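You operate a simulated robot arm through the tools that you are given. There is no shell and no other tool.

The job below is to be done with a simulated robot arm. You get a single attempt, and the scene is never put back.

JOB
Press stop on unit two, switch off, knock its disc free and put the blue cap in the teal tray.
Fine: black lever, once the flywheel stands; leave the sliding tray out; other caps and controls stay.

Only the result counts: the job must be done as asked and must still hold three seconds after the hand-in. Knocking over, shifting, dropping, spilling or breaking anything else fails it. Lids that push on must go on centred and level and be pressed home; caps that screw on are set level and turned clockwise until they are tight.

ROBOT AND FRAMES
A 7-joint arm with a fingered hand, fixed in place. Base frame: the origin is at the foot of the arm, x ahead of it, y to its left, z up. Units: m, degrees, N and s.
Its first joint turns from -149.0 to 149.0 degrees. Payload 3.5 kg.
Tool frame: the origin (TCP) lies between the finger pads and is the grasp point; the fingertips stand 0.03 m ahead of it; z points along the fingers, y is the line along which they close. Largest opening 0.104 m; the body of the gripper starts 0.035 m behind the TCP. The gripper is a hand of 4 fingers: y runs from the thumb to the fingers, the wrist lies at [-0.015, -0.11, -0.186] in the tool frame, and closing takes about 1.5 s.
Orientation is that of the tool frame in the base frame, as [roll, pitch, yaw] about the fixed x, y, z axes, in that order (R = Rz(yaw) Ry(pitch) Rx(roll)). With the fingers straight down and the wrist toward the robot, the tool's x, y and z point along [0, 1, 0], [1, 0, 0] and [0, 0, -1] of the base frame.

CONTROLS
- The arm moves only by the tool drive_tool. Its argument "deltas" is a list of rows, each a list of 6 numbers: the shift along the tool's x, y, z in m, then the turn, a rotation vector about the tool's x, y, z in rad. In form: [[dx, dy, dz, wx, wy, wz], ...]. A call has 1 to 20 rows; each row shifts and turns the commanded pose from where the row before left it, along the tool's axes as they then stand. "hand" is the closure, from 0 (fully open) to 1 (shut), set as the call begins (left out, the last holds). Each row takes 0.2 s and may step no farther than 0.05 m and 8.6 degrees from the row before; otherwise, or with a gripper value out of range, the whole call is refused. A pose out of reach is approached as far as the arm can. The call stops where the force on the tool passes 90 N (or 10 N more than at its start, if that is more) or the arm is blocked; 0.2 s more then pass. Each finger travels about 0.045 m/s and halts on what it meets, pressing with about 34 N; the grip force reading is that of the motor and also rises with nothing between the fingers. The clock runs only during rows and for 0.2 s after the last one: add rows that do not move to give the fingers time. It gives the time, the measured TCP pose, the force on the tool (base axes), the opening and the grip force at its end, in the units of the frame above (readings bear some noise), with the torque about the TCP (base axes, N m) and any sound that the robot's microphone picked up, and new pictures: "show" is both (left out), scene, wrist or none.
- Cameras (640 x 400 px; columns grow to the right, rows downward): "scene" is fixed at [0.2222, -0.6552, 1.4929]; the picture's right is [0.81, -0.59, 0.00], its down [-0.31, -0.42, -0.85] and it looks along [0.50, 0.69, -0.52] (base axes); focal length 246 px, centre (320, 200). "wrist" rides on the gripper at [0.061, -0.092, -0.13] in the tool frame; the picture's right is [-0.81, 0.28, -0.52], its down [-0.53, -0.71, 0.46] and it looks along [-0.24, 0.64, 0.72] (tool axes); focal length 275 px, centre (320, 200). There is no depth. A picture from a camera that has moved, and an enlarged one, comes with that camera's place and axes in the base frame and with its lens. The place of the scene camera against the robot may be out by one fixed shift of up to 0.018 m in any direction.
- slide_trunk(by): slides the trunk up (or, below 0, down) by that many m; the arm rides with it, the base frame stays. It gives what a move gives, with no picture.
- finger_targets(index, middle, ring, thumb_bend, thumb_turn): sets how far each is bent, from 0 (flat) to 100 (curled in); at 30 the hand is open as for a grip, at 70 the pads meet at the TCP. One left out holds its place. A second passes; each finger stops where it meets its share of the squeeze, and holds until it gets a number again. A gripper value or a shape takes the hand back. It gives what a move gives, with no picture; readings hold the bend of each and the force on the fingers (four entries, about 0 where the hand has none), thumb and palm. thumb_turn goes from beside the hand (0) to across from the fingers (100), as for a grip.
- preshape(shape): the hand has 4 fingers and takes this shape, open, in about a second: jaw (thumb against the fingers, like two jaws); tri (thumb and two fingers); tip (a fingertip pinch); poke (one finger out to press); point (the index stretched); flat (the hand flat); cup (the hand cupped); fist (a fist). The gripper value then closes the fingers along that shape, each until it touches; the sizes above hold for jaw. It gives what a move gives, with no picture.
- zoom(camera, box): a new picture of the part [left, top, right, bottom] of that camera's present view, enlarged. It takes no simulated time.
- hand_in(): hands the job in; it is judged then, once.

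Places have to be worked out from the pictures, the camera data and where the tool is seen. Open the gripper and draw the arm clear of the work before you hand the job in, unless the task says otherwise.

The tools are called after "Request:" by a JSON object that holds its "name" and its "arguments". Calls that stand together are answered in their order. drive_tool: Moves the arm, as the interface text tells. Its arguments: {"type":"object","properties":{"deltas":{"type":"array"},"hand":{"type":"number"},"show":{"type":"string","enum":["both","scene","wrist","none"]}},"required":["deltas"]} The other tools are called the same way: slide_trunk (by) slides the trunk up or down; preshape (shape) gives the hand a shape; finger_targets (index, middle, ring, thumb_bend, thumb_turn) moves the fingers one by one; zoom (camera, box) takes an enlarged picture of a part of a camera's view; hand_in () hands the job in.

At the start:

```text
clock: 0.0
ee_pos: [0.6026, 0.2015, 1.3655]
orientation: [180.0, 0.0, 90.0]
contact_force: [-0.4, -0.3, 0.5]
wrist_torque: [-0.01, -0.01, -0.02]
grip_width: 0.1037
grasp_force: 0.1
shape: jaw
bend: [30.0, 30.0, 30.0, 30.0, 98.0]
finger forces: [0.0, 0.1, 0.1, 0.1, 0.0, 0.0]
trunk travel left (down, up): [-0.6, 0.11]
```

scene: 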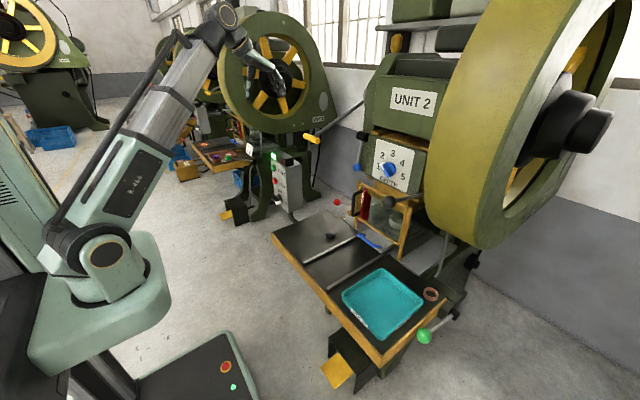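
wrist: 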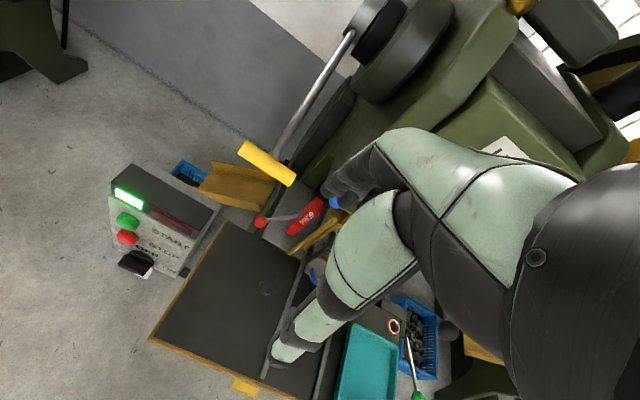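

I'll start by looking more closely at the scene before moving anything.

Request:
{"name": "zoom", "arguments": {"camera": "scene", "box": [260, 130, 460, 255]}}

Request:
{"name": "zoom", "arguments": {"camera": "scene", "box": [260, 230, 460, 355]}}

Request:
{"name": "zoom", "arguments": {"camera": "scene", "box": [180, 100, 340, 225]}}

Request:
{"name": "zoom", "arguments": {"camera": "wrist", "box": [100, 130, 300, 290]}}

Request:
{"name": "zoom", "arguments": {"camera": "wrist", "box": [220, 130, 460, 400]}}

```text
3.20 times, centred on (360, 192) of scene
camera zoom: at [0.2222, -0.6552, 1.4929], right [0.81, -0.59, 0.0], down [-0.31, -0.42, -0.85], along [0.5, 0.69, -0.52], focal length 787 px, centre (192, 224)
```

zoom: 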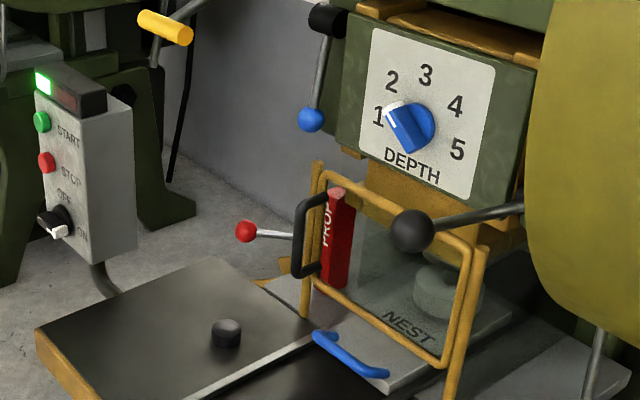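

```text
3.20 times, centred on (360, 292) of scene
camera zoom: at [0.2222, -0.6552, 1.4929], right [0.81, -0.59, 0.0], down [-0.31, -0.42, -0.85], along [0.5, 0.69, -0.52], focal length 787 px, centre (192, -96)
```

zoom: 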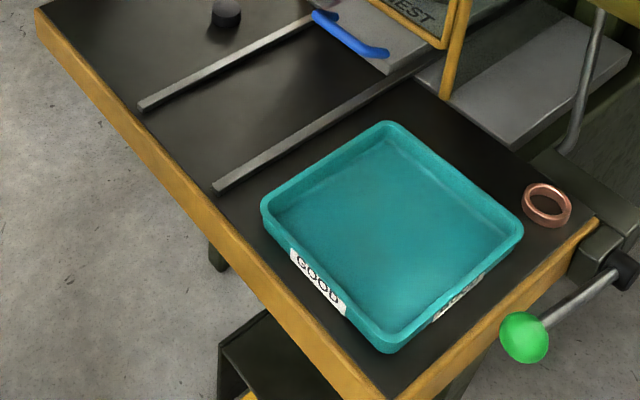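

```text
3.20 times, centred on (260, 162) of scene
camera zoom: at [0.2222, -0.6552, 1.4929], right [0.81, -0.59, 0.0], down [-0.31, -0.42, -0.85], along [0.5, 0.69, -0.52], focal length 787 px, centre (512, 320)
```

zoom: 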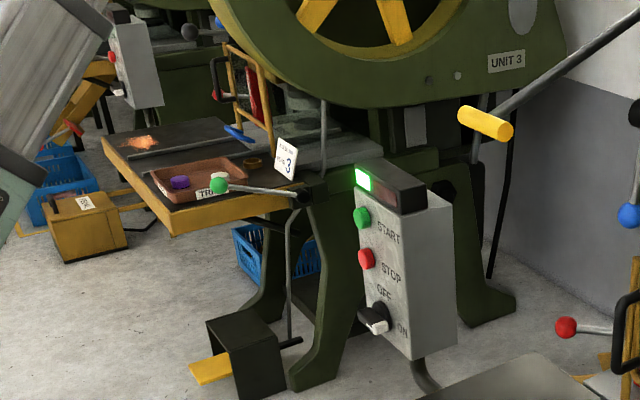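

```text
2.50 times, centred on (200, 210) of wrist
camera zoom: at [0.5112, 0.2617, 1.4951], right [0.28, -0.81, 0.52], down [-0.71, -0.53, -0.46], along [0.64, -0.24, -0.72], focal length 688 px, centre (620, 175)
```

zoom: 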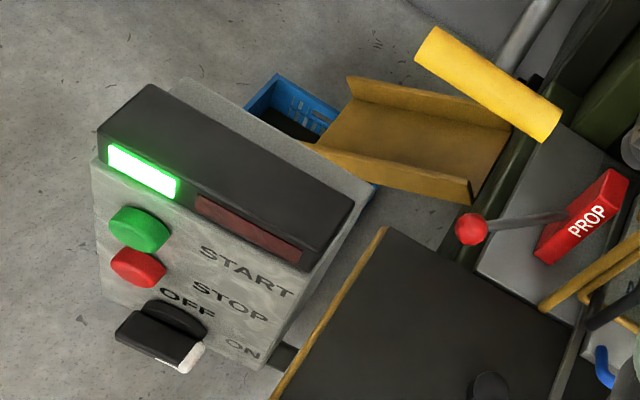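

```text
1.48 times, centred on (340, 265) of wrist
camera zoom: at [0.5112, 0.2617, 1.4951], right [0.28, -0.81, 0.52], down [-0.71, -0.53, -0.46], along [0.64, -0.24, -0.72], focal length 408 px, centre (290, 104)
```

zoom: 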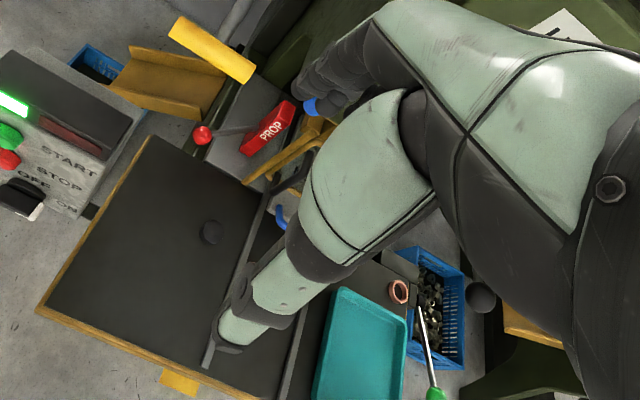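

Zooming further on the press area, guard, levers and flywheel to understand the mechanism.

Request:
{"name": "zoom", "arguments": {"camera": "scene", "box": [335, 175, 435, 238]}}

Request:
{"name": "zoom", "arguments": {"camera": "scene", "box": [330, 120, 490, 220]}}

Request:
{"name": "zoom", "arguments": {"camera": "scene", "box": [380, 0, 640, 165]}}

Request:
{"name": "zoom", "arguments": {"camera": "wrist", "box": [240, 180, 340, 290]}}

Request:
{"name": "zoom", "arguments": {"camera": "wrist", "box": [360, 280, 520, 400]}}

```text
6.35 times, centred on (385, 206) of scene
camera zoom: at [0.2222, -0.6552, 1.4929], right [0.81, -0.59, 0.0], down [-0.31, -0.42, -0.85], along [0.5, 0.69, -0.52], focal length 1561 px, centre (-93, 159)
```

zoom: 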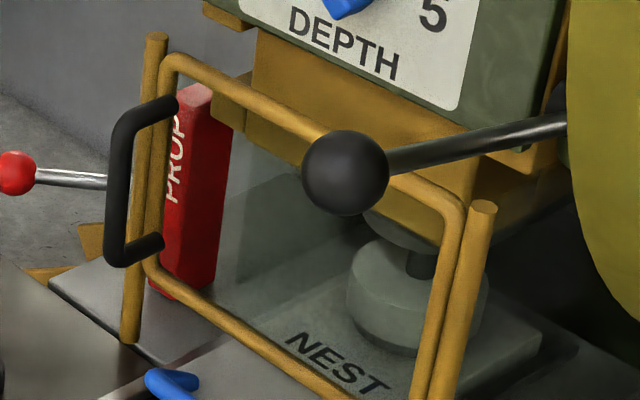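

```text
4.00 times, centred on (410, 170) of scene
camera zoom: at [0.2222, -0.6552, 1.4929], right [0.81, -0.59, 0.0], down [-0.31, -0.42, -0.85], along [0.5, 0.69, -0.52], focal length 984 px, centre (-40, 320)
```

zoom: 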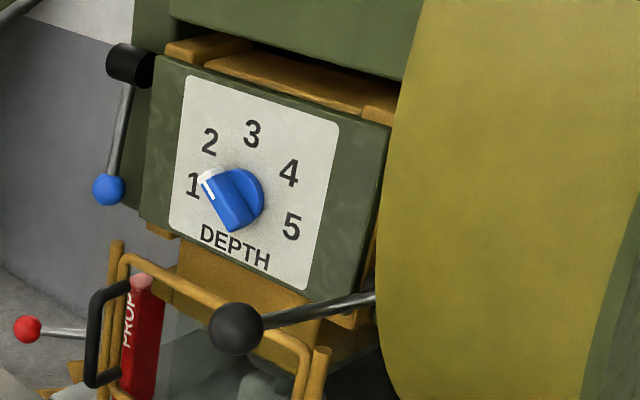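

```text
2.42 times, centred on (510, 82) of scene
camera zoom: at [0.2222, -0.6552, 1.4929], right [0.81, -0.59, 0.0], down [-0.31, -0.42, -0.85], along [0.5, 0.69, -0.52], focal length 596 px, centre (-141, 485)
```

zoom: 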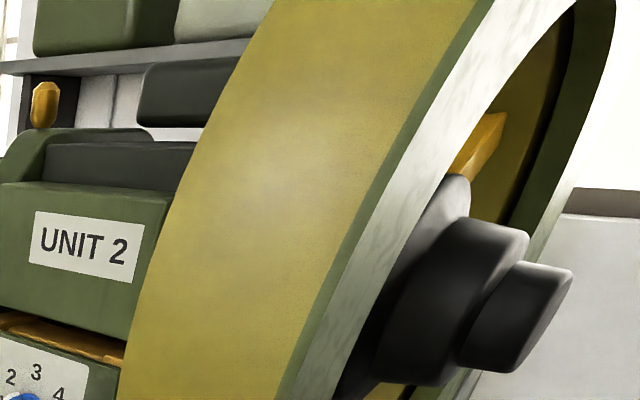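

```text
3.64 times, centred on (290, 235) of wrist
camera zoom: at [0.5112, 0.2617, 1.4951], right [0.28, -0.81, 0.52], down [-0.71, -0.53, -0.46], along [0.64, -0.24, -0.72], focal length 1001 px, centre (429, 73)
```

zoom: 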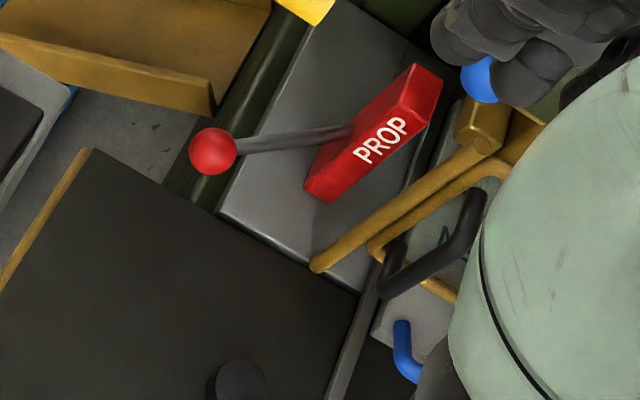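

```text
3.33 times, centred on (440, 340) of wrist
camera zoom: at [0.5112, 0.2617, 1.4951], right [0.28, -0.81, 0.52], down [-0.71, -0.53, -0.46], along [0.64, -0.24, -0.72], focal length 918 px, centre (-80, -267)
```

zoom: 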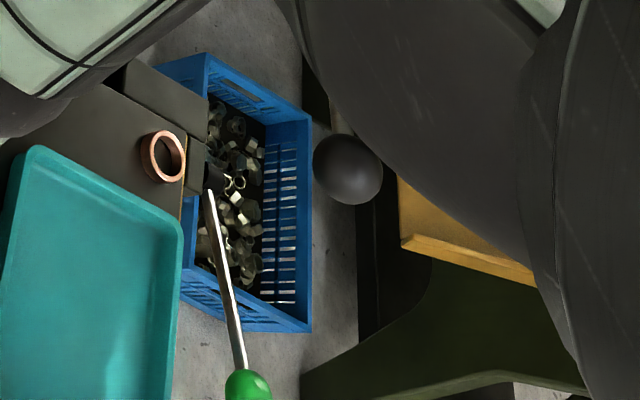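

The control box sits left of unit 2's table, with STOP around (0.68, 0.39, 0.93). I'll zoom on the knob and lamps at higher magnification.

Request:
{"name": "zoom", "arguments": {"camera": "scene", "box": [262, 148, 308, 212]}}

Request:
{"name": "zoom", "arguments": {"camera": "wrist", "box": [105, 235, 205, 290]}}

Request:
{"name": "zoom", "arguments": {"camera": "scene", "box": [170, 130, 290, 205]}}

```text
6.25 times, centred on (285, 180) of scene
camera zoom: at [0.2222, -0.6552, 1.4929], right [0.81, -0.59, 0.0], down [-0.31, -0.42, -0.85], along [0.5, 0.69, -0.52], focal length 1537 px, centre (539, 325)
```

zoom: 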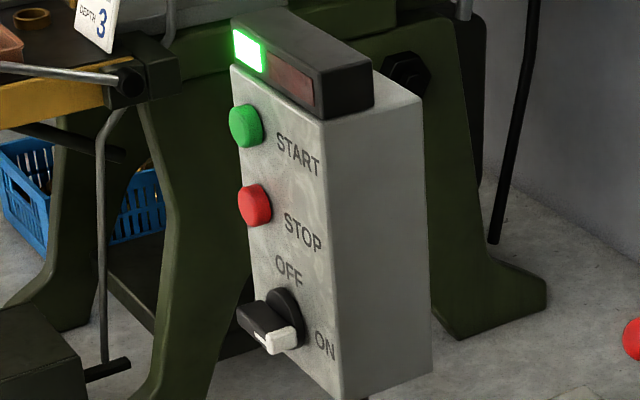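

```text
6.40 times, centred on (155, 262) of wrist
camera zoom: at [0.5112, 0.2617, 1.4951], right [0.28, -0.81, 0.52], down [-0.71, -0.53, -0.46], along [0.64, -0.24, -0.72], focal length 1762 px, centre (1376, -200)
```

zoom: 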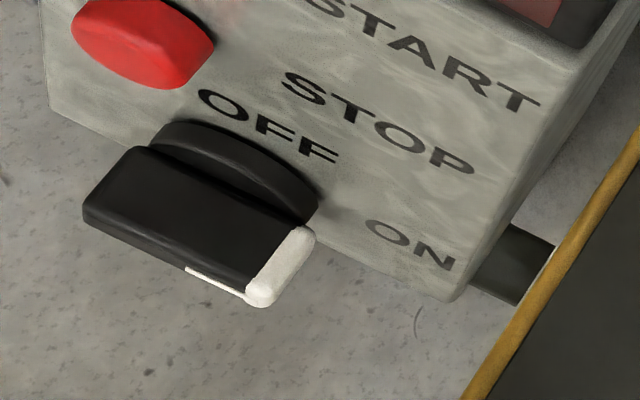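

```text
5.33 times, centred on (230, 168) of scene
camera zoom: at [0.2222, -0.6552, 1.4929], right [0.81, -0.59, 0.0], down [-0.31, -0.42, -0.85], along [0.5, 0.69, -0.52], focal length 1311 px, centre (800, 373)
```

zoom: 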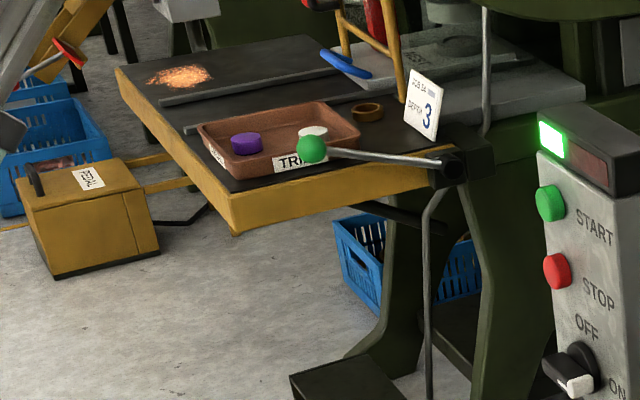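

Knob is at ON (bar pointing right); OFF is straight up, so it takes a quarter turn counter-clockwise. I'll shape the hand for poking and check where the fingertip is in the wrist view.

Request:
{"name": "preshape", "arguments": {"shape": "poke"}}

Request:
{"name": "drive_tool", "arguments": {"deltas": [[0, 0, 0, 0, 0, 0]], "show": "both"}}

```text
clock: 0.9
ee_pos: [0.6025, 0.2013, 1.3655]
orientation: [180.0, 0.0, 89.9]
contact_force: [-0.2, -0.5, -0.2]
wrist_torque: [-0.01, 0.03, 0.01]
grip_width: 0.0002
grasp_force: 0.1
shape: poke
bend: [70.0, 70.0, 99.0, 100.0, 100.0]
finger forces: [0.0, 0.0, 0.0, 0.0, 0.0, 0.0]
trunk travel left (down, up): [-0.6, 0.11]
```

```text
clock: 1.3
ee_pos: [0.6022, 0.2017, 1.3642]
orientation: [180.0, 0.0, 90.1]
contact_force: [-0.6, -1.5, -0.4]
wrist_torque: [0.04, 0.02, 0.0]
grip_width: 0.0
grasp_force: 0.0
shape: poke
bend: [70.0, 70.0, 99.0, 100.0, 100.0]
finger forces: [0.0, 0.0, 0.1, 0.0, 0.0, 0.0]
trunk travel left (down, up): [-0.6, 0.11]
camera wrist: at [0.5112, 0.2617, 1.4951], right [0.28, -0.81, 0.52], down [-0.71, -0.53, -0.46], along [0.64, -0.24, -0.72], focal length 275 px, centre (320, 200)
```

scene: 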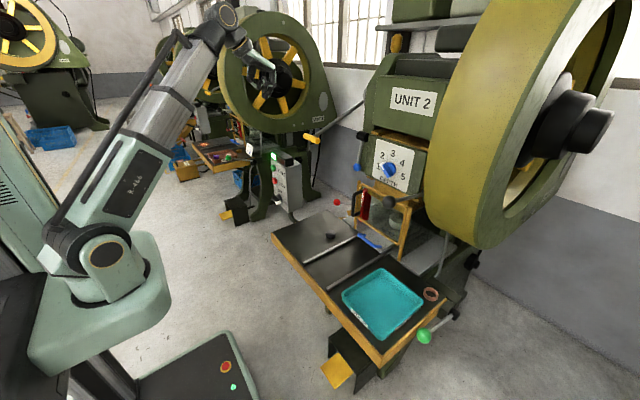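
wrist: 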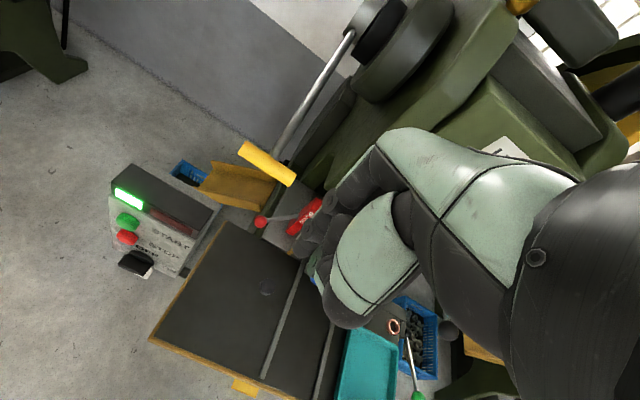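

Poke shape is set with the fingertips at about TCP+0.03 m. Next I pitch the hand from pointing down to pointing forward (+x) in free space, backing off slightly.

Request:
{"name": "drive_tool", "arguments": {"deltas": [[0, 0, 0, -0.1428, 0, 0], [0, 0, 0, -0.1428, 0, 0], [0, 0, 0, -0.1428, 0, 0], [0, 0, 0, -0.1428, 0, 0], [0, 0, 0, -0.1428, 0, 0], [0, 0, 0, -0.1428, 0, 0], [0, 0, 0, -0.1428, 0, 0], [0, 0, 0, -0.1428, 0, 0], [0, 0, 0, -0.1428, 0, 0], [0, 0, 0, -0.1428, 0, 0], [0, 0, 0, -0.1428, 0, 0], [0, 0, 0, 0, 0, 0]], "show": "both"}}

```text
clock: 3.9
ee_pos: [0.6032, 0.2021, 1.3643]
orientation: [90.0, 0.0, 90.1]
contact_force: [-0.5, -0.1, -1.2]
wrist_torque: [0.02, 0.03, 0.0]
grip_width: 0.0
grasp_force: 0.0
shape: poke
bend: [70.0, 70.0, 99.0, 100.0, 100.0]
finger forces: [0.0, 0.0, 0.1, 0.1, 0.0, 0.0]
trunk travel left (down, up): [-0.6, 0.11]
camera wrist: at [0.4724, 0.2617, 1.2724], right [-0.52, -0.81, 0.28], down [0.46, -0.53, -0.71], along [0.72, -0.24, 0.64], focal length 275 px, centre (320, 200)
```

scene: 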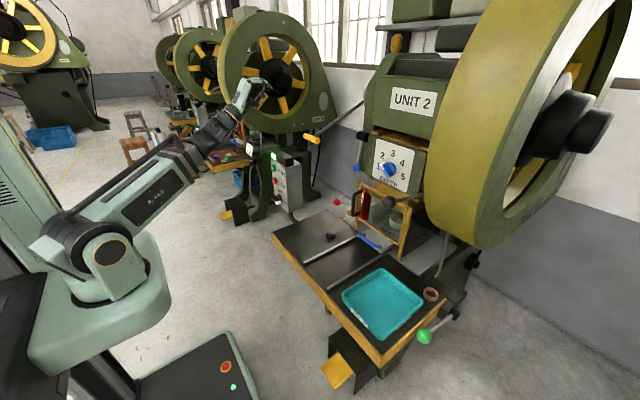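
wrist: 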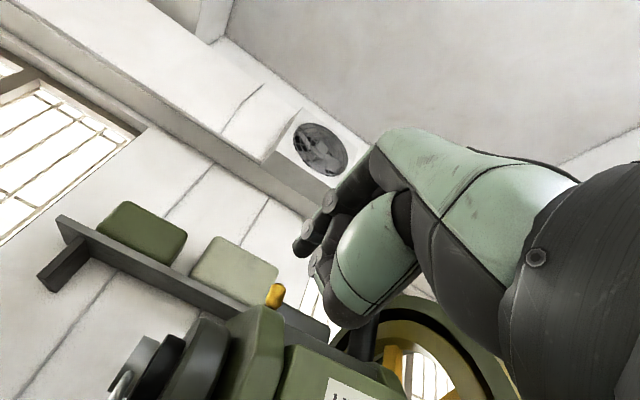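

The arm follows well. Now I roll about the tool axis so the wrist comes to the right side (y_t along +y), keeping the position.

Request:
{"name": "drive_tool", "arguments": {"deltas": [[0, 0, 0, 0, 0, -0.1428], [0, 0, 0, 0, 0, -0.1428], [0, 0, 0, 0, 0, -0.1428], [0, 0, 0, 0, 0, -0.1428], [0, 0, 0, 0, 0, -0.1428], [0, 0, 0, 0, 0, -0.1428], [0, 0, 0, 0, 0, -0.1428], [0, 0, 0, 0, 0, -0.1428], [0, 0, 0, 0, 0, -0.1428], [0, 0, 0, 0, 0, -0.1428], [0, 0, 0, 0, 0, -0.1428], [0, 0, 0, 0, 0, 0]], "show": "both"}}

```text
clock: 6.5
ee_pos: [0.5803, 0.2395, 1.3764]
orientation: [-85.4, 89.9, -85.5]
contact_force: [0.1, 0.0, -0.1]
wrist_torque: [-0.01, 0.0, 0.0]
grip_width: 0.0001
grasp_force: 0.0
shape: poke
bend: [70.0, 70.0, 99.0, 100.0, 100.0]
finger forces: [0.0, 0.0, 0.1, 0.0, 0.0, 0.0]
out of reach, approached as far as the arm can: row 4, 5
trunk travel left (down, up): [-0.6, 0.11]
camera wrist: at [0.4501, 0.1465, 1.3154], right [-0.52, 0.28, 0.81], down [0.46, -0.71, 0.53], along [0.72, 0.65, 0.24], focal length 275 px, centre (320, 200)
```

scene: 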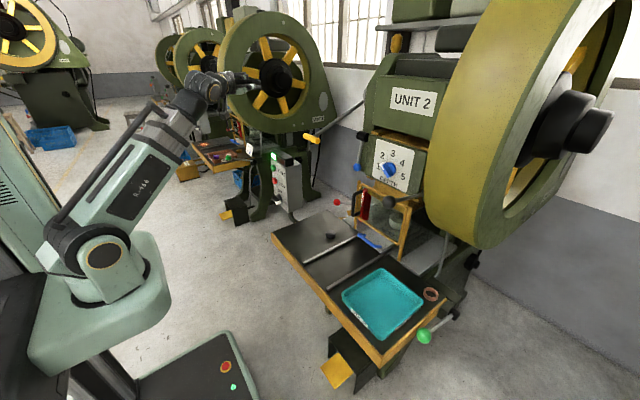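
wrist: 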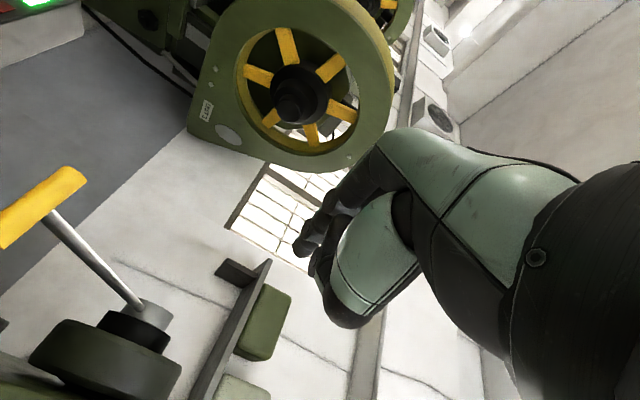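

Orientation reached (hand pointing +x, wrist to the right). I'll lower the whole arm with the trunk by 0.40 m so the hand comes to button height, staying well in front of the panel.

Request:
{"name": "slide_trunk", "arguments": {"by": -0.4}}

Request:
{"name": "drive_tool", "arguments": {"deltas": [[0, 0, 0, 0, 0, 0]], "show": "both"}}

```text
clock: 10.3
ee_pos: [0.5808, 0.2395, 0.9772]
orientation: [177.3, 89.9, 177.2]
contact_force: [-0.4, -0.5, 0.1]
wrist_torque: [0.0, -0.03, 0.0]
grip_width: 0.0
grasp_force: 0.0
shape: poke
bend: [70.0, 70.0, 99.0, 100.0, 100.0]
finger forces: [0.0, 0.0, 0.1, 0.0, 0.0, 0.1]
trunk travel left (down, up): [-0.2, 0.51]
```

```text
clock: 10.7
ee_pos: [0.58, 0.2386, 0.977]
orientation: [140.1, 90.0, 140.2]
contact_force: [-0.2, -0.1, 1.0]
wrist_torque: [0.0, 0.01, 0.0]
grip_width: 0.0001
grasp_force: 0.0
shape: poke
bend: [70.0, 70.0, 99.0, 100.0, 100.0]
finger forces: [0.0, 0.0, 0.0, 0.0, 0.0, 0.1]
trunk travel left (down, up): [-0.2, 0.51]
camera wrist: at [0.4502, 0.1466, 0.9153], right [-0.52, 0.27, 0.81], down [0.46, -0.71, 0.53], along [0.72, 0.64, 0.24], focal length 275 px, centre (320, 200)
```

scene: 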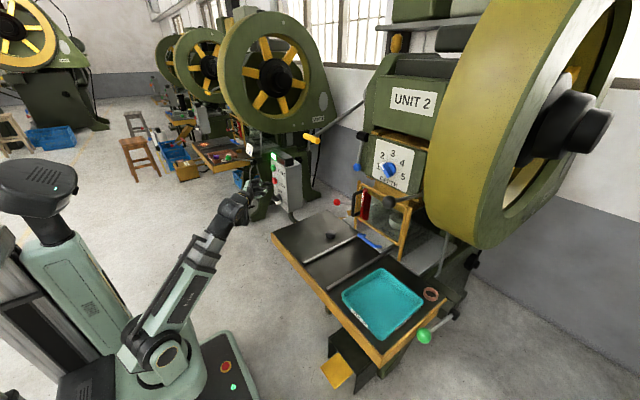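
wrist: 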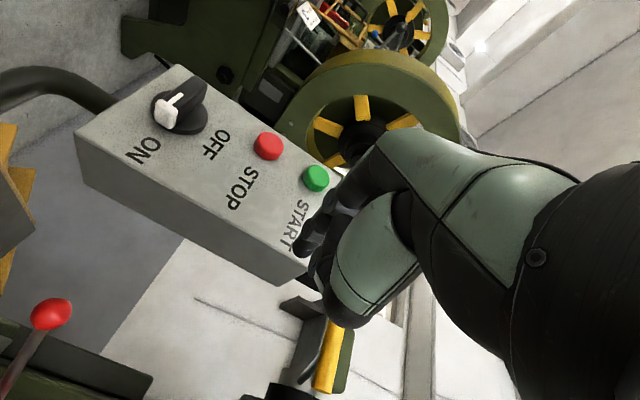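

Good view of the panel: STOP triangulates to about (0.690, 0.391, 0.910), START about 7 cm above, knob bar about (0.68, 0.356, 0.816). I'll zoom on the fingertips to see what sticks out.

Request:
{"name": "zoom", "arguments": {"camera": "wrist", "box": [240, 140, 400, 340]}}

Request:
{"name": "zoom", "arguments": {"camera": "wrist", "box": [70, 60, 350, 260]}}

Request:
{"name": "zoom", "arguments": {"camera": "scene", "box": [190, 120, 330, 250]}}

```text
2.00 times, centred on (320, 240) of wrist
camera zoom: at [0.4502, 0.1466, 0.9153], right [-0.52, 0.27, 0.81], down [0.46, -0.71, 0.53], along [0.72, 0.64, 0.24], focal length 551 px, centre (320, 120)
```

zoom: 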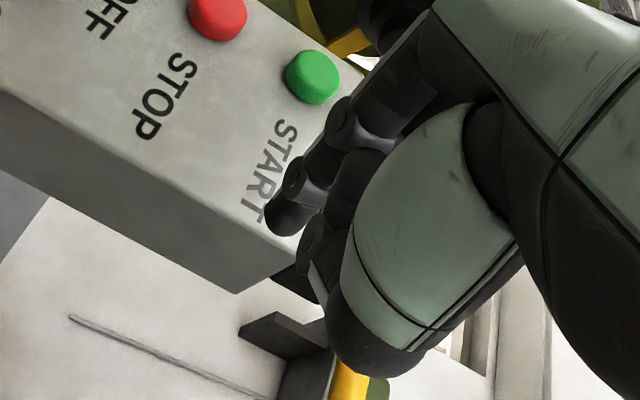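

```text
2.00 times, centred on (210, 160) of wrist
camera zoom: at [0.4502, 0.1466, 0.9153], right [-0.52, 0.27, 0.81], down [0.46, -0.71, 0.53], along [0.72, 0.64, 0.24], focal length 551 px, centre (540, 280)
```

zoom: 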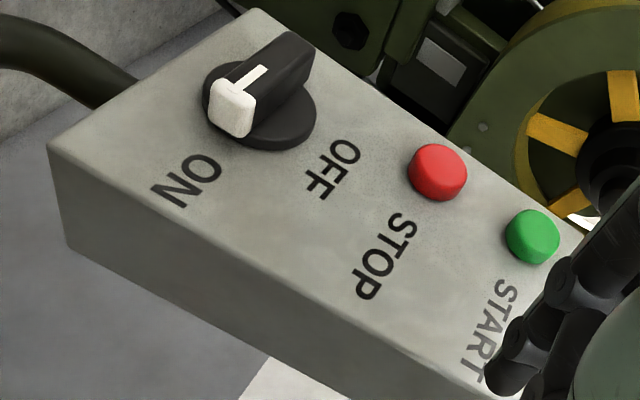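

```text
3.08 times, centred on (260, 185) of scene
camera zoom: at [0.2222, -0.6552, 1.4929], right [0.81, -0.59, 0.0], down [-0.31, -0.42, -0.85], along [0.5, 0.69, -0.52], focal length 756 px, centre (505, 246)
```

zoom: 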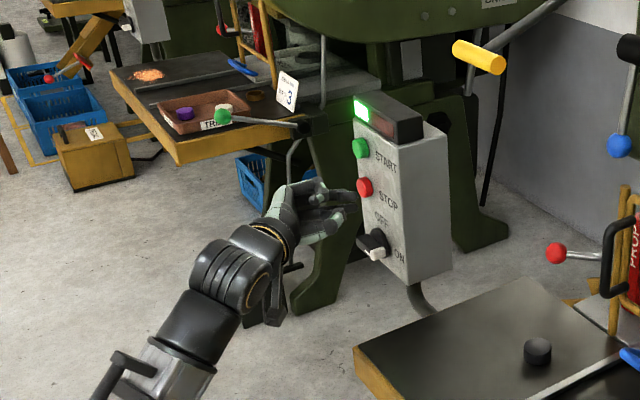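

The index/middle tips straddle the TCP line by about ±1 cm. I'll move to be in front of STOP (y 0.391, z 0.910), still at x≈0.58.

Request:
{"name": "drive_tool", "arguments": {"deltas": [[0.0168, 0.038, 0, 0, 0, 0], [0.0168, 0.038, 0, 0, 0, 0], [0.0168, 0.038, 0, 0, 0, 0], [0.0168, 0.038, 0, 0, 0, 0], [0, 0, 0, 0, 0, 0]], "show": "both"}}

Request:
{"name": "zoom", "arguments": {"camera": "wrist", "box": [160, 100, 400, 300]}}

```text
clock: 11.9
ee_pos: [0.613, 0.3484, 0.8981]
orientation: [77.1, 89.8, 78.4]
contact_force: [-0.7, -0.4, 0.3]
wrist_torque: [0.02, 0.02, 0.0]
grip_width: 0.0002
grasp_force: 0.1
shape: poke
bend: [70.0, 70.0, 99.0, 100.0, 100.0]
finger forces: [0.0, 0.0, 0.0, 0.0, 0.0, 0.1]
out of reach, approached as far as the arm can: row 2, 3, 4
trunk travel left (down, up): [-0.2, 0.51]
camera wrist: at [0.4847, 0.2543, 0.8361], right [-0.53, 0.26, 0.81], down [0.47, -0.7, 0.53], along [0.71, 0.66, 0.25], focal length 275 px, centre (320, 200)
```

scene: 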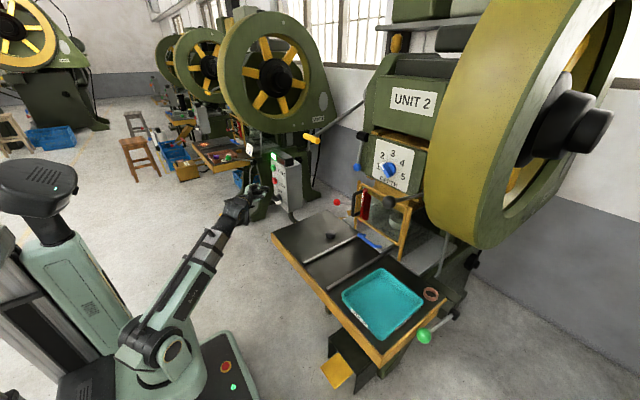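
wrist: 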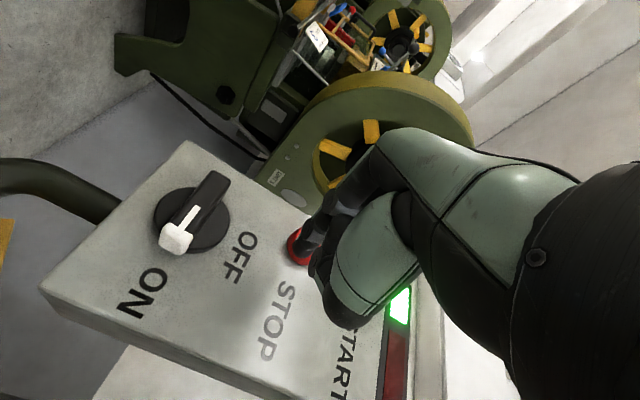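

```text
2.00 times, centred on (280, 200) of wrist
camera zoom: at [0.4847, 0.2543, 0.8361], right [-0.53, 0.26, 0.81], down [0.47, -0.7, 0.53], along [0.71, 0.66, 0.25], focal length 551 px, centre (400, 200)
```

zoom: 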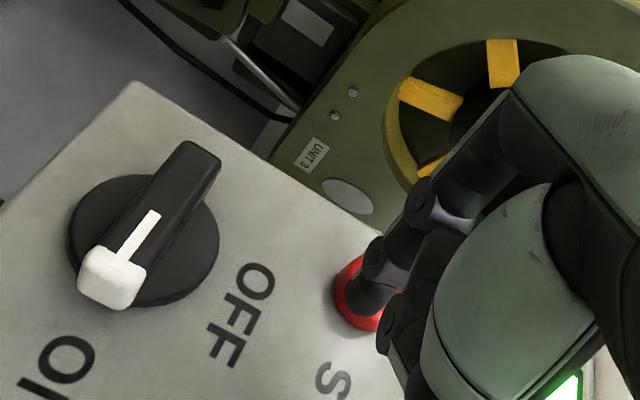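

Orientation A hits a joint limit at larger y (reached only y=0.348). I'll roll back to the wrist-below orientation (y_t up), which was fully reachable earlier, and see.

Request:
{"name": "drive_tool", "arguments": {"deltas": [[0, 0, -0.02, 0, 0, 0.1428], [0, 0, -0.02, 0, 0, 0.1428], [0, 0, 0, 0, 0, 0.1428], [0, 0, 0, 0, 0, 0.1428], [0, 0, 0, 0, 0, 0.1428], [0, 0, 0, 0, 0, 0.1428], [0, 0, 0, 0, 0, 0.1428], [0, 0, 0, 0, 0, 0.1428], [0, 0, 0, 0, 0, 0.1428], [0, 0, 0, 0, 0, 0.1428], [0, 0, 0, 0, 0, 0.1428], [0, 0, 0, 0, 0, 0]], "show": "both"}}

```text
clock: 14.5
ee_pos: [0.5811, 0.3376, 0.8955]
orientation: [90.0, -0.1, 89.9]
contact_force: [-0.4, 0.3, -0.5]
wrist_torque: [-0.01, 0.01, -0.02]
grip_width: 0.0003
grasp_force: 0.1
shape: poke
bend: [70.0, 70.0, 99.0, 100.0, 100.0]
finger forces: [0.0, 0.0, 0.0, 0.1, 0.0, 0.0]
out of reach, approached as far as the arm can: row 1, 2
trunk travel left (down, up): [-0.2, 0.51]
camera wrist: at [0.4507, 0.3989, 0.8037], right [-0.52, -0.81, 0.27], down [0.46, -0.53, -0.71], along [0.72, -0.24, 0.64], focal length 275 px, centre (320, 200)
```

scene: 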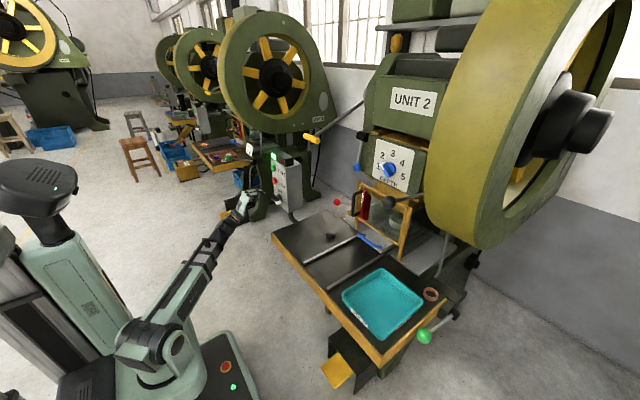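
wrist: 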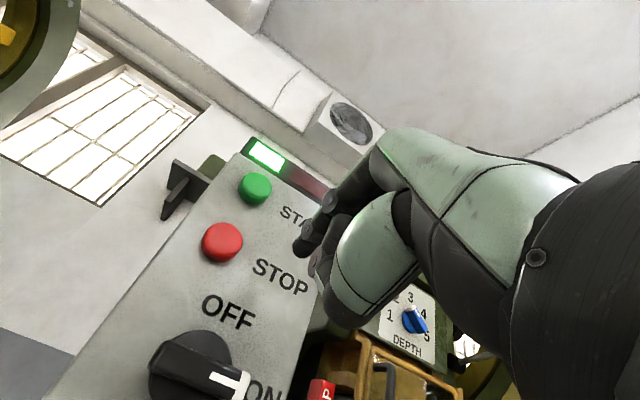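

Orientation is good here, and this view confirms STOP at (y 0.391, z 0.910). I'll align on it and approach to about 2 cm in front.

Request:
{"name": "drive_tool", "arguments": {"deltas": [[0.027, 0.0075, 0, 0, 0, 0], [0.0265, 0.007, 0, 0, 0, 0], [0, 0, 0.025, 0, 0, 0], [0, 0, 0.022, 0, 0, 0], [0, 0, 0, 0, 0, 0]], "show": "both"}}

Request:
{"name": "zoom", "arguments": {"camera": "wrist", "box": [200, 120, 400, 320]}}

Request:
{"name": "zoom", "arguments": {"camera": "scene", "box": [210, 140, 310, 220]}}

```text
clock: 15.7
ee_pos: [0.6272, 0.391, 0.9094]
orientation: [90.0, 0.0, 90.0]
contact_force: [-0.2, 0.1, 0.3]
wrist_torque: [0.01, 0.0, -0.02]
grip_width: 0.0001
grasp_force: 0.1
shape: poke
bend: [70.0, 70.0, 99.0, 100.0, 100.0]
finger forces: [0.1, 0.0, 0.0, 0.0, 0.0, 0.1]
trunk travel left (down, up): [-0.2, 0.51]
camera wrist: at [0.498, 0.4523, 0.8181], right [-0.52, -0.81, 0.28], down [0.46, -0.53, -0.71], along [0.72, -0.24, 0.64], focal length 275 px, centre (320, 200)
```

scene: 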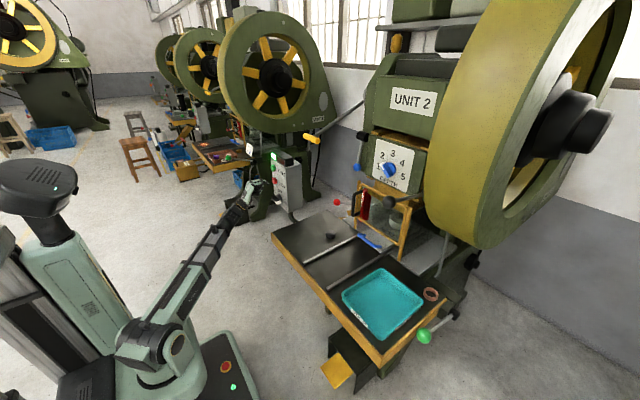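
wrist: 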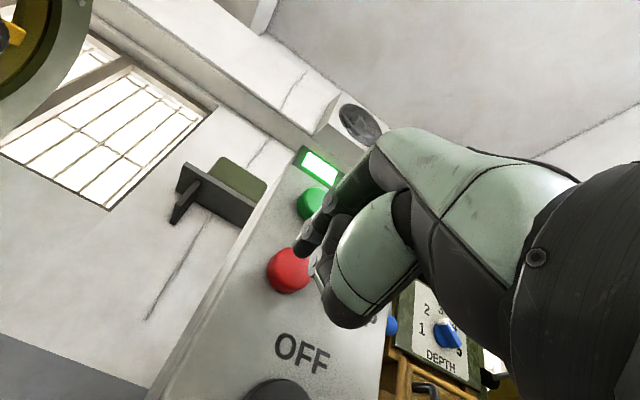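

```text
2.00 times, centred on (300, 220) of wrist
camera zoom: at [0.498, 0.4523, 0.8181], right [-0.52, -0.81, 0.28], down [0.46, -0.53, -0.71], along [0.72, -0.24, 0.64], focal length 551 px, centre (360, 160)
```

zoom: 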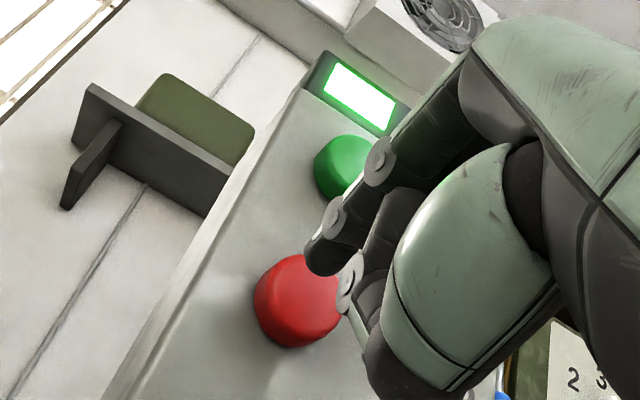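

```text
5.00 times, centred on (260, 180) of scene
camera zoom: at [0.2222, -0.6552, 1.4929], right [0.81, -0.59, 0.0], down [-0.31, -0.42, -0.85], along [0.5, 0.69, -0.52], focal length 1229 px, centre (620, 300)
```

zoom: 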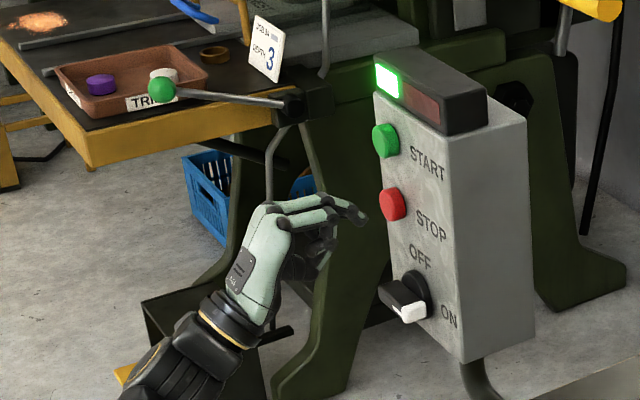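

Fingertip lines up with STOP. Now advance in small steps, watching the force.

Request:
{"name": "drive_tool", "arguments": {"deltas": [[0, 0, 0.01, 0, 0, 0], [0, 0, 0.008, 0, 0, 0], [0, 0, 0.005, 0, 0, 0]], "show": "wrist"}}

Request:
{"name": "zoom", "arguments": {"camera": "wrist", "box": [200, 120, 400, 320]}}

```text
clock: 16.5
ee_pos: [0.6516, 0.3918, 0.9098]
orientation: [90.1, 0.1, 90.0]
contact_force: [0.0, 0.3, 0.5]
wrist_torque: [-0.01, 0.01, -0.03]
grip_width: 0.0003
grasp_force: 0.2
shape: poke
bend: [70.0, 70.0, 99.0, 100.0, 100.0]
finger forces: [0.0, 0.0, 0.0, 0.1, 0.0, 0.1]
trunk travel left (down, up): [-0.2, 0.51]
camera wrist: at [0.5207, 0.4521, 0.818], right [-0.52, -0.81, 0.28], down [0.46, -0.53, -0.71], along [0.72, -0.24, 0.64], focal length 275 px, centre (320, 200)
```

wrist: 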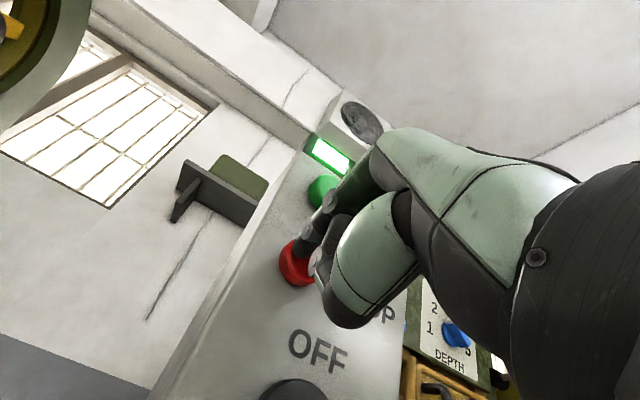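

```text
2.00 times, centred on (300, 220) of wrist
camera zoom: at [0.5207, 0.4521, 0.818], right [-0.52, -0.81, 0.28], down [0.46, -0.53, -0.71], along [0.72, -0.24, 0.64], focal length 551 px, centre (360, 160)
```

zoom: 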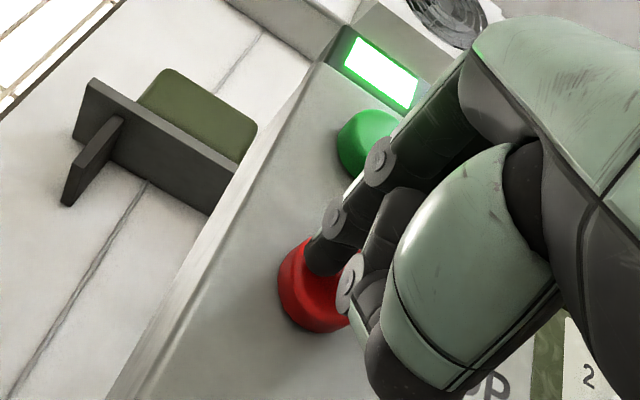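

No contact yet; continue pressing gently with small increments.

Request:
{"name": "drive_tool", "arguments": {"deltas": [[0, 0, 0.004, 0, 0, 0], [0, 0, 0.004, 0, 0, 0], [0, 0, 0.003, 0, 0, 0]], "show": "wrist"}}

Request:
{"name": "zoom", "arguments": {"camera": "scene", "box": [230, 140, 310, 204]}}

```text
clock: 17.3
ee_pos: [0.66, 0.3909, 0.9113]
orientation: [89.9, 0.0, 90.0]
contact_force: [-10.4, 0.6, 0.6]
wrist_torque: [-0.02, 0.04, -0.09]
grip_width: 0.0
grasp_force: 0.1
shape: poke
bend: [70.0, 70.0, 99.0, 100.0, 100.0]
finger forces: [0.8, 9.3, 0.0, 0.1, 0.0, 0.1]
trunk travel left (down, up): [-0.2, 0.51]
heard: click
camera wrist: at [0.5303, 0.4521, 0.8184], right [-0.52, -0.81, 0.27], down [0.46, -0.53, -0.71], along [0.72, -0.24, 0.65], focal length 275 px, centre (320, 200)
```

wrist: 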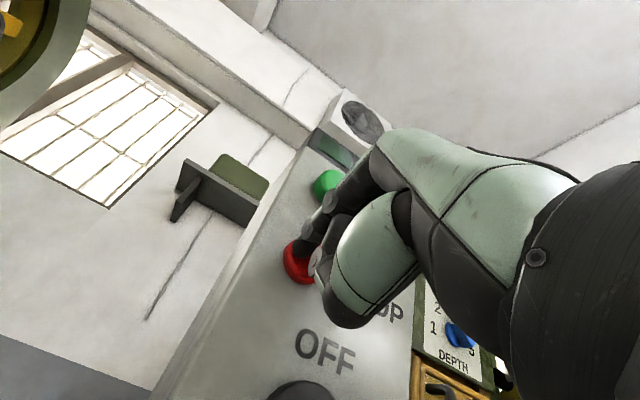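

```text
6.25 times, centred on (270, 172) of scene
camera zoom: at [0.2222, -0.6552, 1.4929], right [0.81, -0.59, 0.0], down [-0.31, -0.42, -0.85], along [0.5, 0.69, -0.52], focal length 1537 px, centre (632, 375)
```

zoom: 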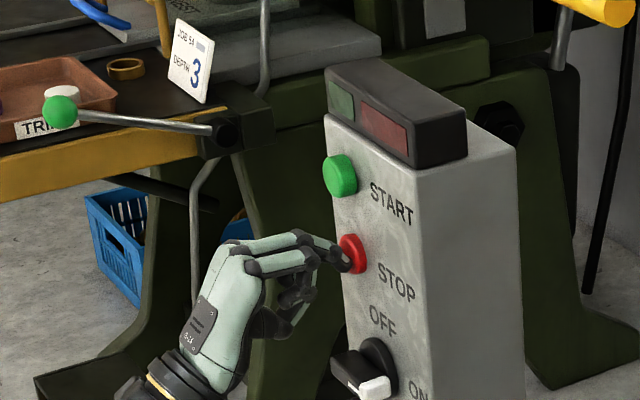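

A click was heard, the running lamp went out: STOP is pressed. I'll retract straight back and take the jaw shape, then look at the knob.

Request:
{"name": "drive_tool", "arguments": {"deltas": [[0, 0, -0.02, 0, 0, 0], [0, 0, -0.03, 0, 0, 0], [0, 0, -0.03, 0, 0, 0], [0, 0, -0.02, 0, 0, 0], [-0.015, -0.01, 0, 0, 0, 0], [-0.015, 0, 0, 0, 0, 0]], "show": "none"}}

Request:
{"name": "preshape", "arguments": {"shape": "jaw"}}

Request:
{"name": "drive_tool", "arguments": {"deltas": [[0, 0, 0, 0, 0, 0]], "show": "both"}}

Request:
{"name": "zoom", "arguments": {"camera": "scene", "box": [230, 140, 310, 204]}}

Request:
{"name": "zoom", "arguments": {"camera": "wrist", "box": [100, 200, 340, 400]}}

```text
clock: 18.7
ee_pos: [0.5611, 0.3608, 0.8999]
orientation: [90.1, 0.0, 90.1]
contact_force: [-0.7, 0.4, 0.1]
wrist_torque: [0.03, -0.02, -0.03]
grip_width: 0.0
grasp_force: 0.1
shape: poke
bend: [70.0, 70.0, 99.0, 100.0, 100.0]
finger forces: [0.0, 0.0, 0.0, 0.1, 0.0, 0.0]
trunk travel left (down, up): [-0.2, 0.51]
```

```text
clock: 19.6
ee_pos: [0.562, 0.3628, 0.8995]
orientation: [90.1, 0.0, 90.0]
contact_force: [0.0, -0.3, 0.4]
wrist_torque: [0.02, 0.01, -0.02]
grip_width: 0.1037
grasp_force: 0.1
shape: jaw
bend: [30.0, 30.0, 30.0, 30.0, 98.0]
finger forces: [0.1, 0.1, 0.0, 0.0, 0.1, 0.0]
trunk travel left (down, up): [-0.2, 0.51]
```

```text
clock: 20.0
ee_pos: [0.5618, 0.3614, 0.8983]
orientation: [90.0, 0.0, 90.0]
contact_force: [-0.1, 0.1, -0.1]
wrist_torque: [-0.03, 0.0, -0.01]
grip_width: 0.104
grasp_force: 0.1
shape: jaw
bend: [30.0, 30.0, 30.0, 30.0, 98.0]
finger forces: [0.1, 0.0, 0.1, 0.0, 0.1, 0.0]
trunk travel left (down, up): [-0.2, 0.51]
camera wrist: at [0.4316, 0.4224, 0.8079], right [-0.52, -0.81, 0.28], down [0.46, -0.53, -0.71], along [0.72, -0.24, 0.64], focal length 275 px, centre (320, 200)
```

scene: 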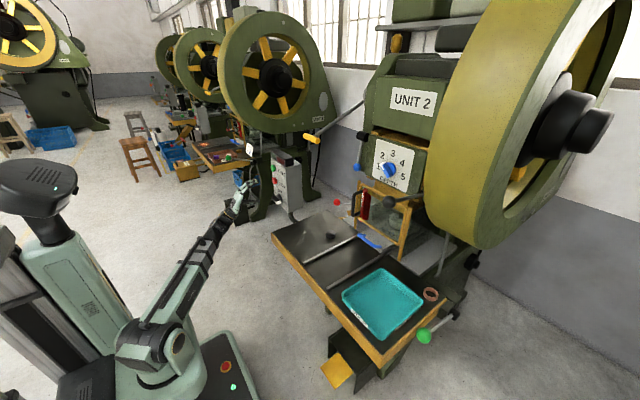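
wrist: 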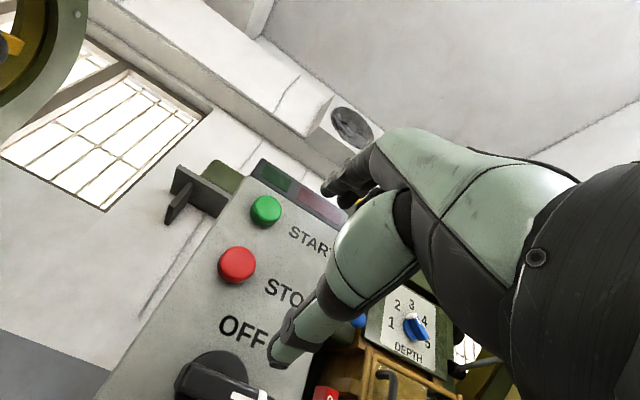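

```text
6.25 times, centred on (270, 172) of scene
camera zoom: at [0.2222, -0.6552, 1.4929], right [0.81, -0.59, 0.0], down [-0.31, -0.42, -0.85], along [0.5, 0.69, -0.52], focal length 1537 px, centre (632, 375)
```

zoom: 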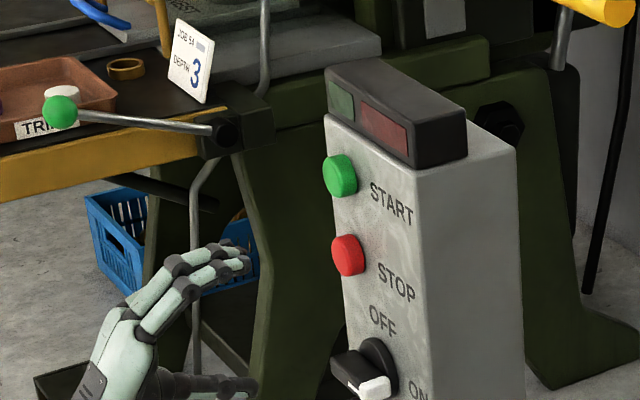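

```text
2.00 times, centred on (220, 300) of wrist
camera zoom: at [0.4316, 0.4224, 0.8079], right [-0.52, -0.81, 0.28], down [0.46, -0.53, -0.71], along [0.72, -0.24, 0.64], focal length 551 px, centre (520, 0)
```

zoom: 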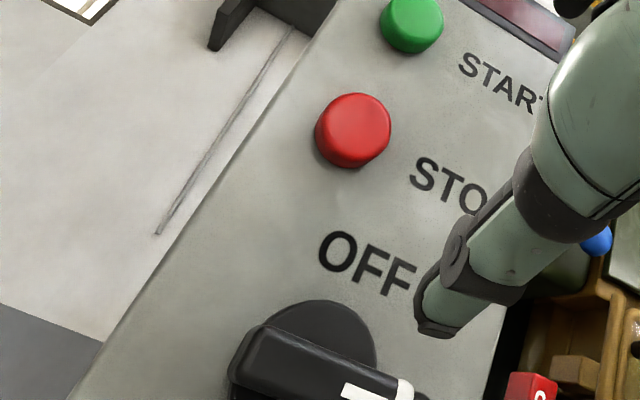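

Lower to knob height (z≈0.815) at the same stand-off to measure the knob bar.

Request:
{"name": "drive_tool", "arguments": {"deltas": [[0, -0.042, 0, 0, 0, 0], [0, -0.041, 0, 0, 0, 0], [0, 0, 0, 0, 0, 0]], "show": "wrist"}}

Request:
{"name": "zoom", "arguments": {"camera": "wrist", "box": [160, 180, 320, 300]}}

Request:
{"name": "zoom", "arguments": {"camera": "scene", "box": [230, 150, 310, 214]}}

```text
clock: 20.8
ee_pos: [0.5629, 0.3607, 0.8158]
orientation: [90.0, 0.0, 90.1]
contact_force: [0.6, -0.4, -0.1]
wrist_torque: [0.0, 0.03, 0.0]
grip_width: 0.1038
grasp_force: 0.0
shape: jaw
bend: [30.0, 30.0, 30.0, 30.0, 98.0]
finger forces: [0.0, 0.0, 0.0, 0.0, 0.1, 0.0]
trunk travel left (down, up): [-0.2, 0.51]
camera wrist: at [0.4317, 0.4218, 0.7242], right [-0.52, -0.81, 0.28], down [0.46, -0.53, -0.71], along [0.72, -0.24, 0.64], focal length 275 px, centre (320, 200)
```

wrist: 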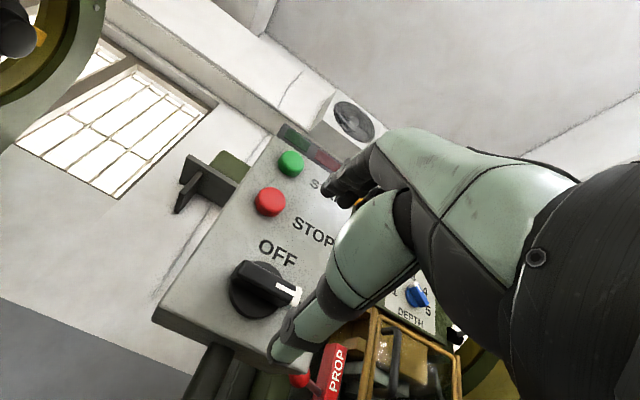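

```text
3.33 times, centred on (240, 240) of wrist
camera zoom: at [0.4317, 0.4218, 0.7242], right [-0.52, -0.81, 0.28], down [0.46, -0.53, -0.71], along [0.72, -0.24, 0.64], focal length 918 px, centre (587, 67)
```

zoom: 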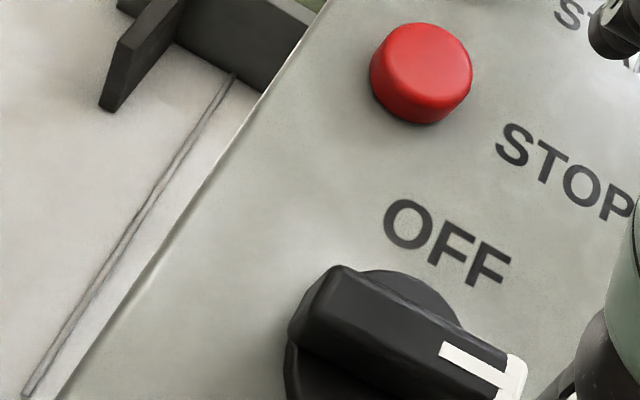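

```text
6.25 times, centred on (270, 182) of scene
camera zoom: at [0.2222, -0.6552, 1.4929], right [0.81, -0.59, 0.0], down [-0.31, -0.42, -0.85], along [0.5, 0.69, -0.52], focal length 1537 px, centre (632, 312)
```

zoom: 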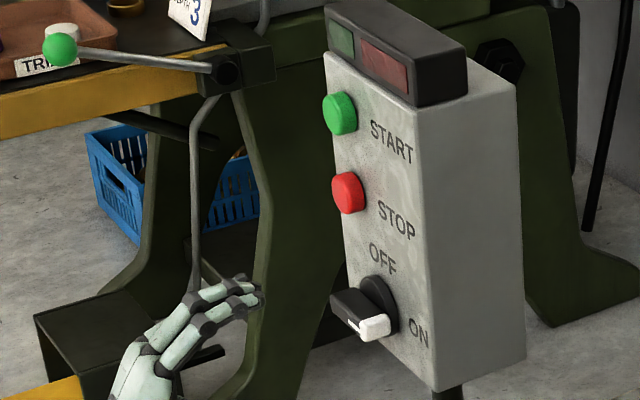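

The knob axis is at about (y 0.362, z 0.8135), panel plane x≈0.697, bar front x≈0.66. Before gripping I rehearse the −90° roll in free air at x≈0.60 to see that the arm can follow.

Request:
{"name": "drive_tool", "arguments": {"deltas": [[0.0015, -0.0025, 0.02, 0, 0, 0], [0, 0, 0.017, 0, 0, 0], [0, 0, 0, 0, 0, -0.1428], [0, 0, 0, 0, 0, -0.1428], [0, 0, 0, 0, 0, -0.1428], [0, 0, 0, 0, 0, -0.1428], [0, 0, 0, 0, 0, -0.1428], [0, 0, 0, 0, 0, -0.1428], [0, 0, 0, 0, 0, -0.1428], [0, 0, 0, 0, 0, -0.1428], [0, 0, 0, 0, 0, -0.1428], [0, 0, 0, 0, 0, -0.1428], [0, 0, 0, 0, 0, -0.1428], [0, 0, 0, 0, 0, 0]], "hand": 0.45, "show": "both"}}

```text
clock: 23.8
ee_pos: [0.6036, 0.3576, 0.8121]
orientation: [8.3, 89.8, 8.8]
contact_force: [0.0, -0.1, 0.0]
wrist_torque: [-0.02, -0.01, 0.02]
grip_width: 0.0577
grasp_force: 0.1
shape: jaw
bend: [74.0, 42.0, 39.0, 67.0, 100.0]
finger forces: [0.0, 0.0, 0.0, 0.0, 0.0, 0.0]
out of reach, approached as far as the arm can: row 13
trunk travel left (down, up): [-0.2, 0.51]
camera wrist: at [0.4744, 0.2634, 0.751], right [-0.52, 0.27, 0.81], down [0.46, -0.71, 0.53], along [0.72, 0.65, 0.25], focal length 275 px, centre (320, 200)
```

scene: 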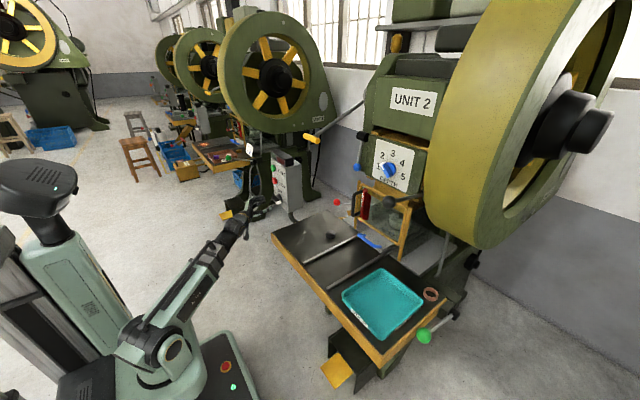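
wrist: 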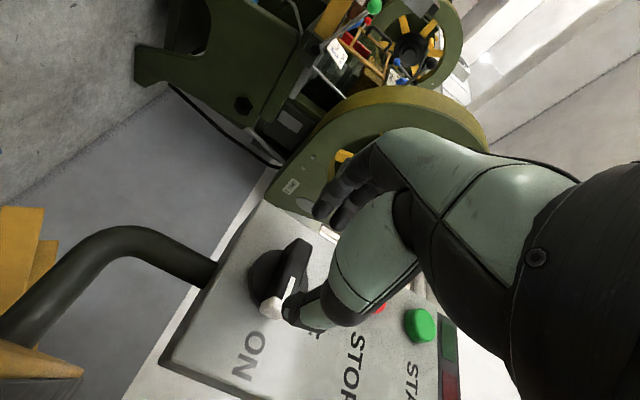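

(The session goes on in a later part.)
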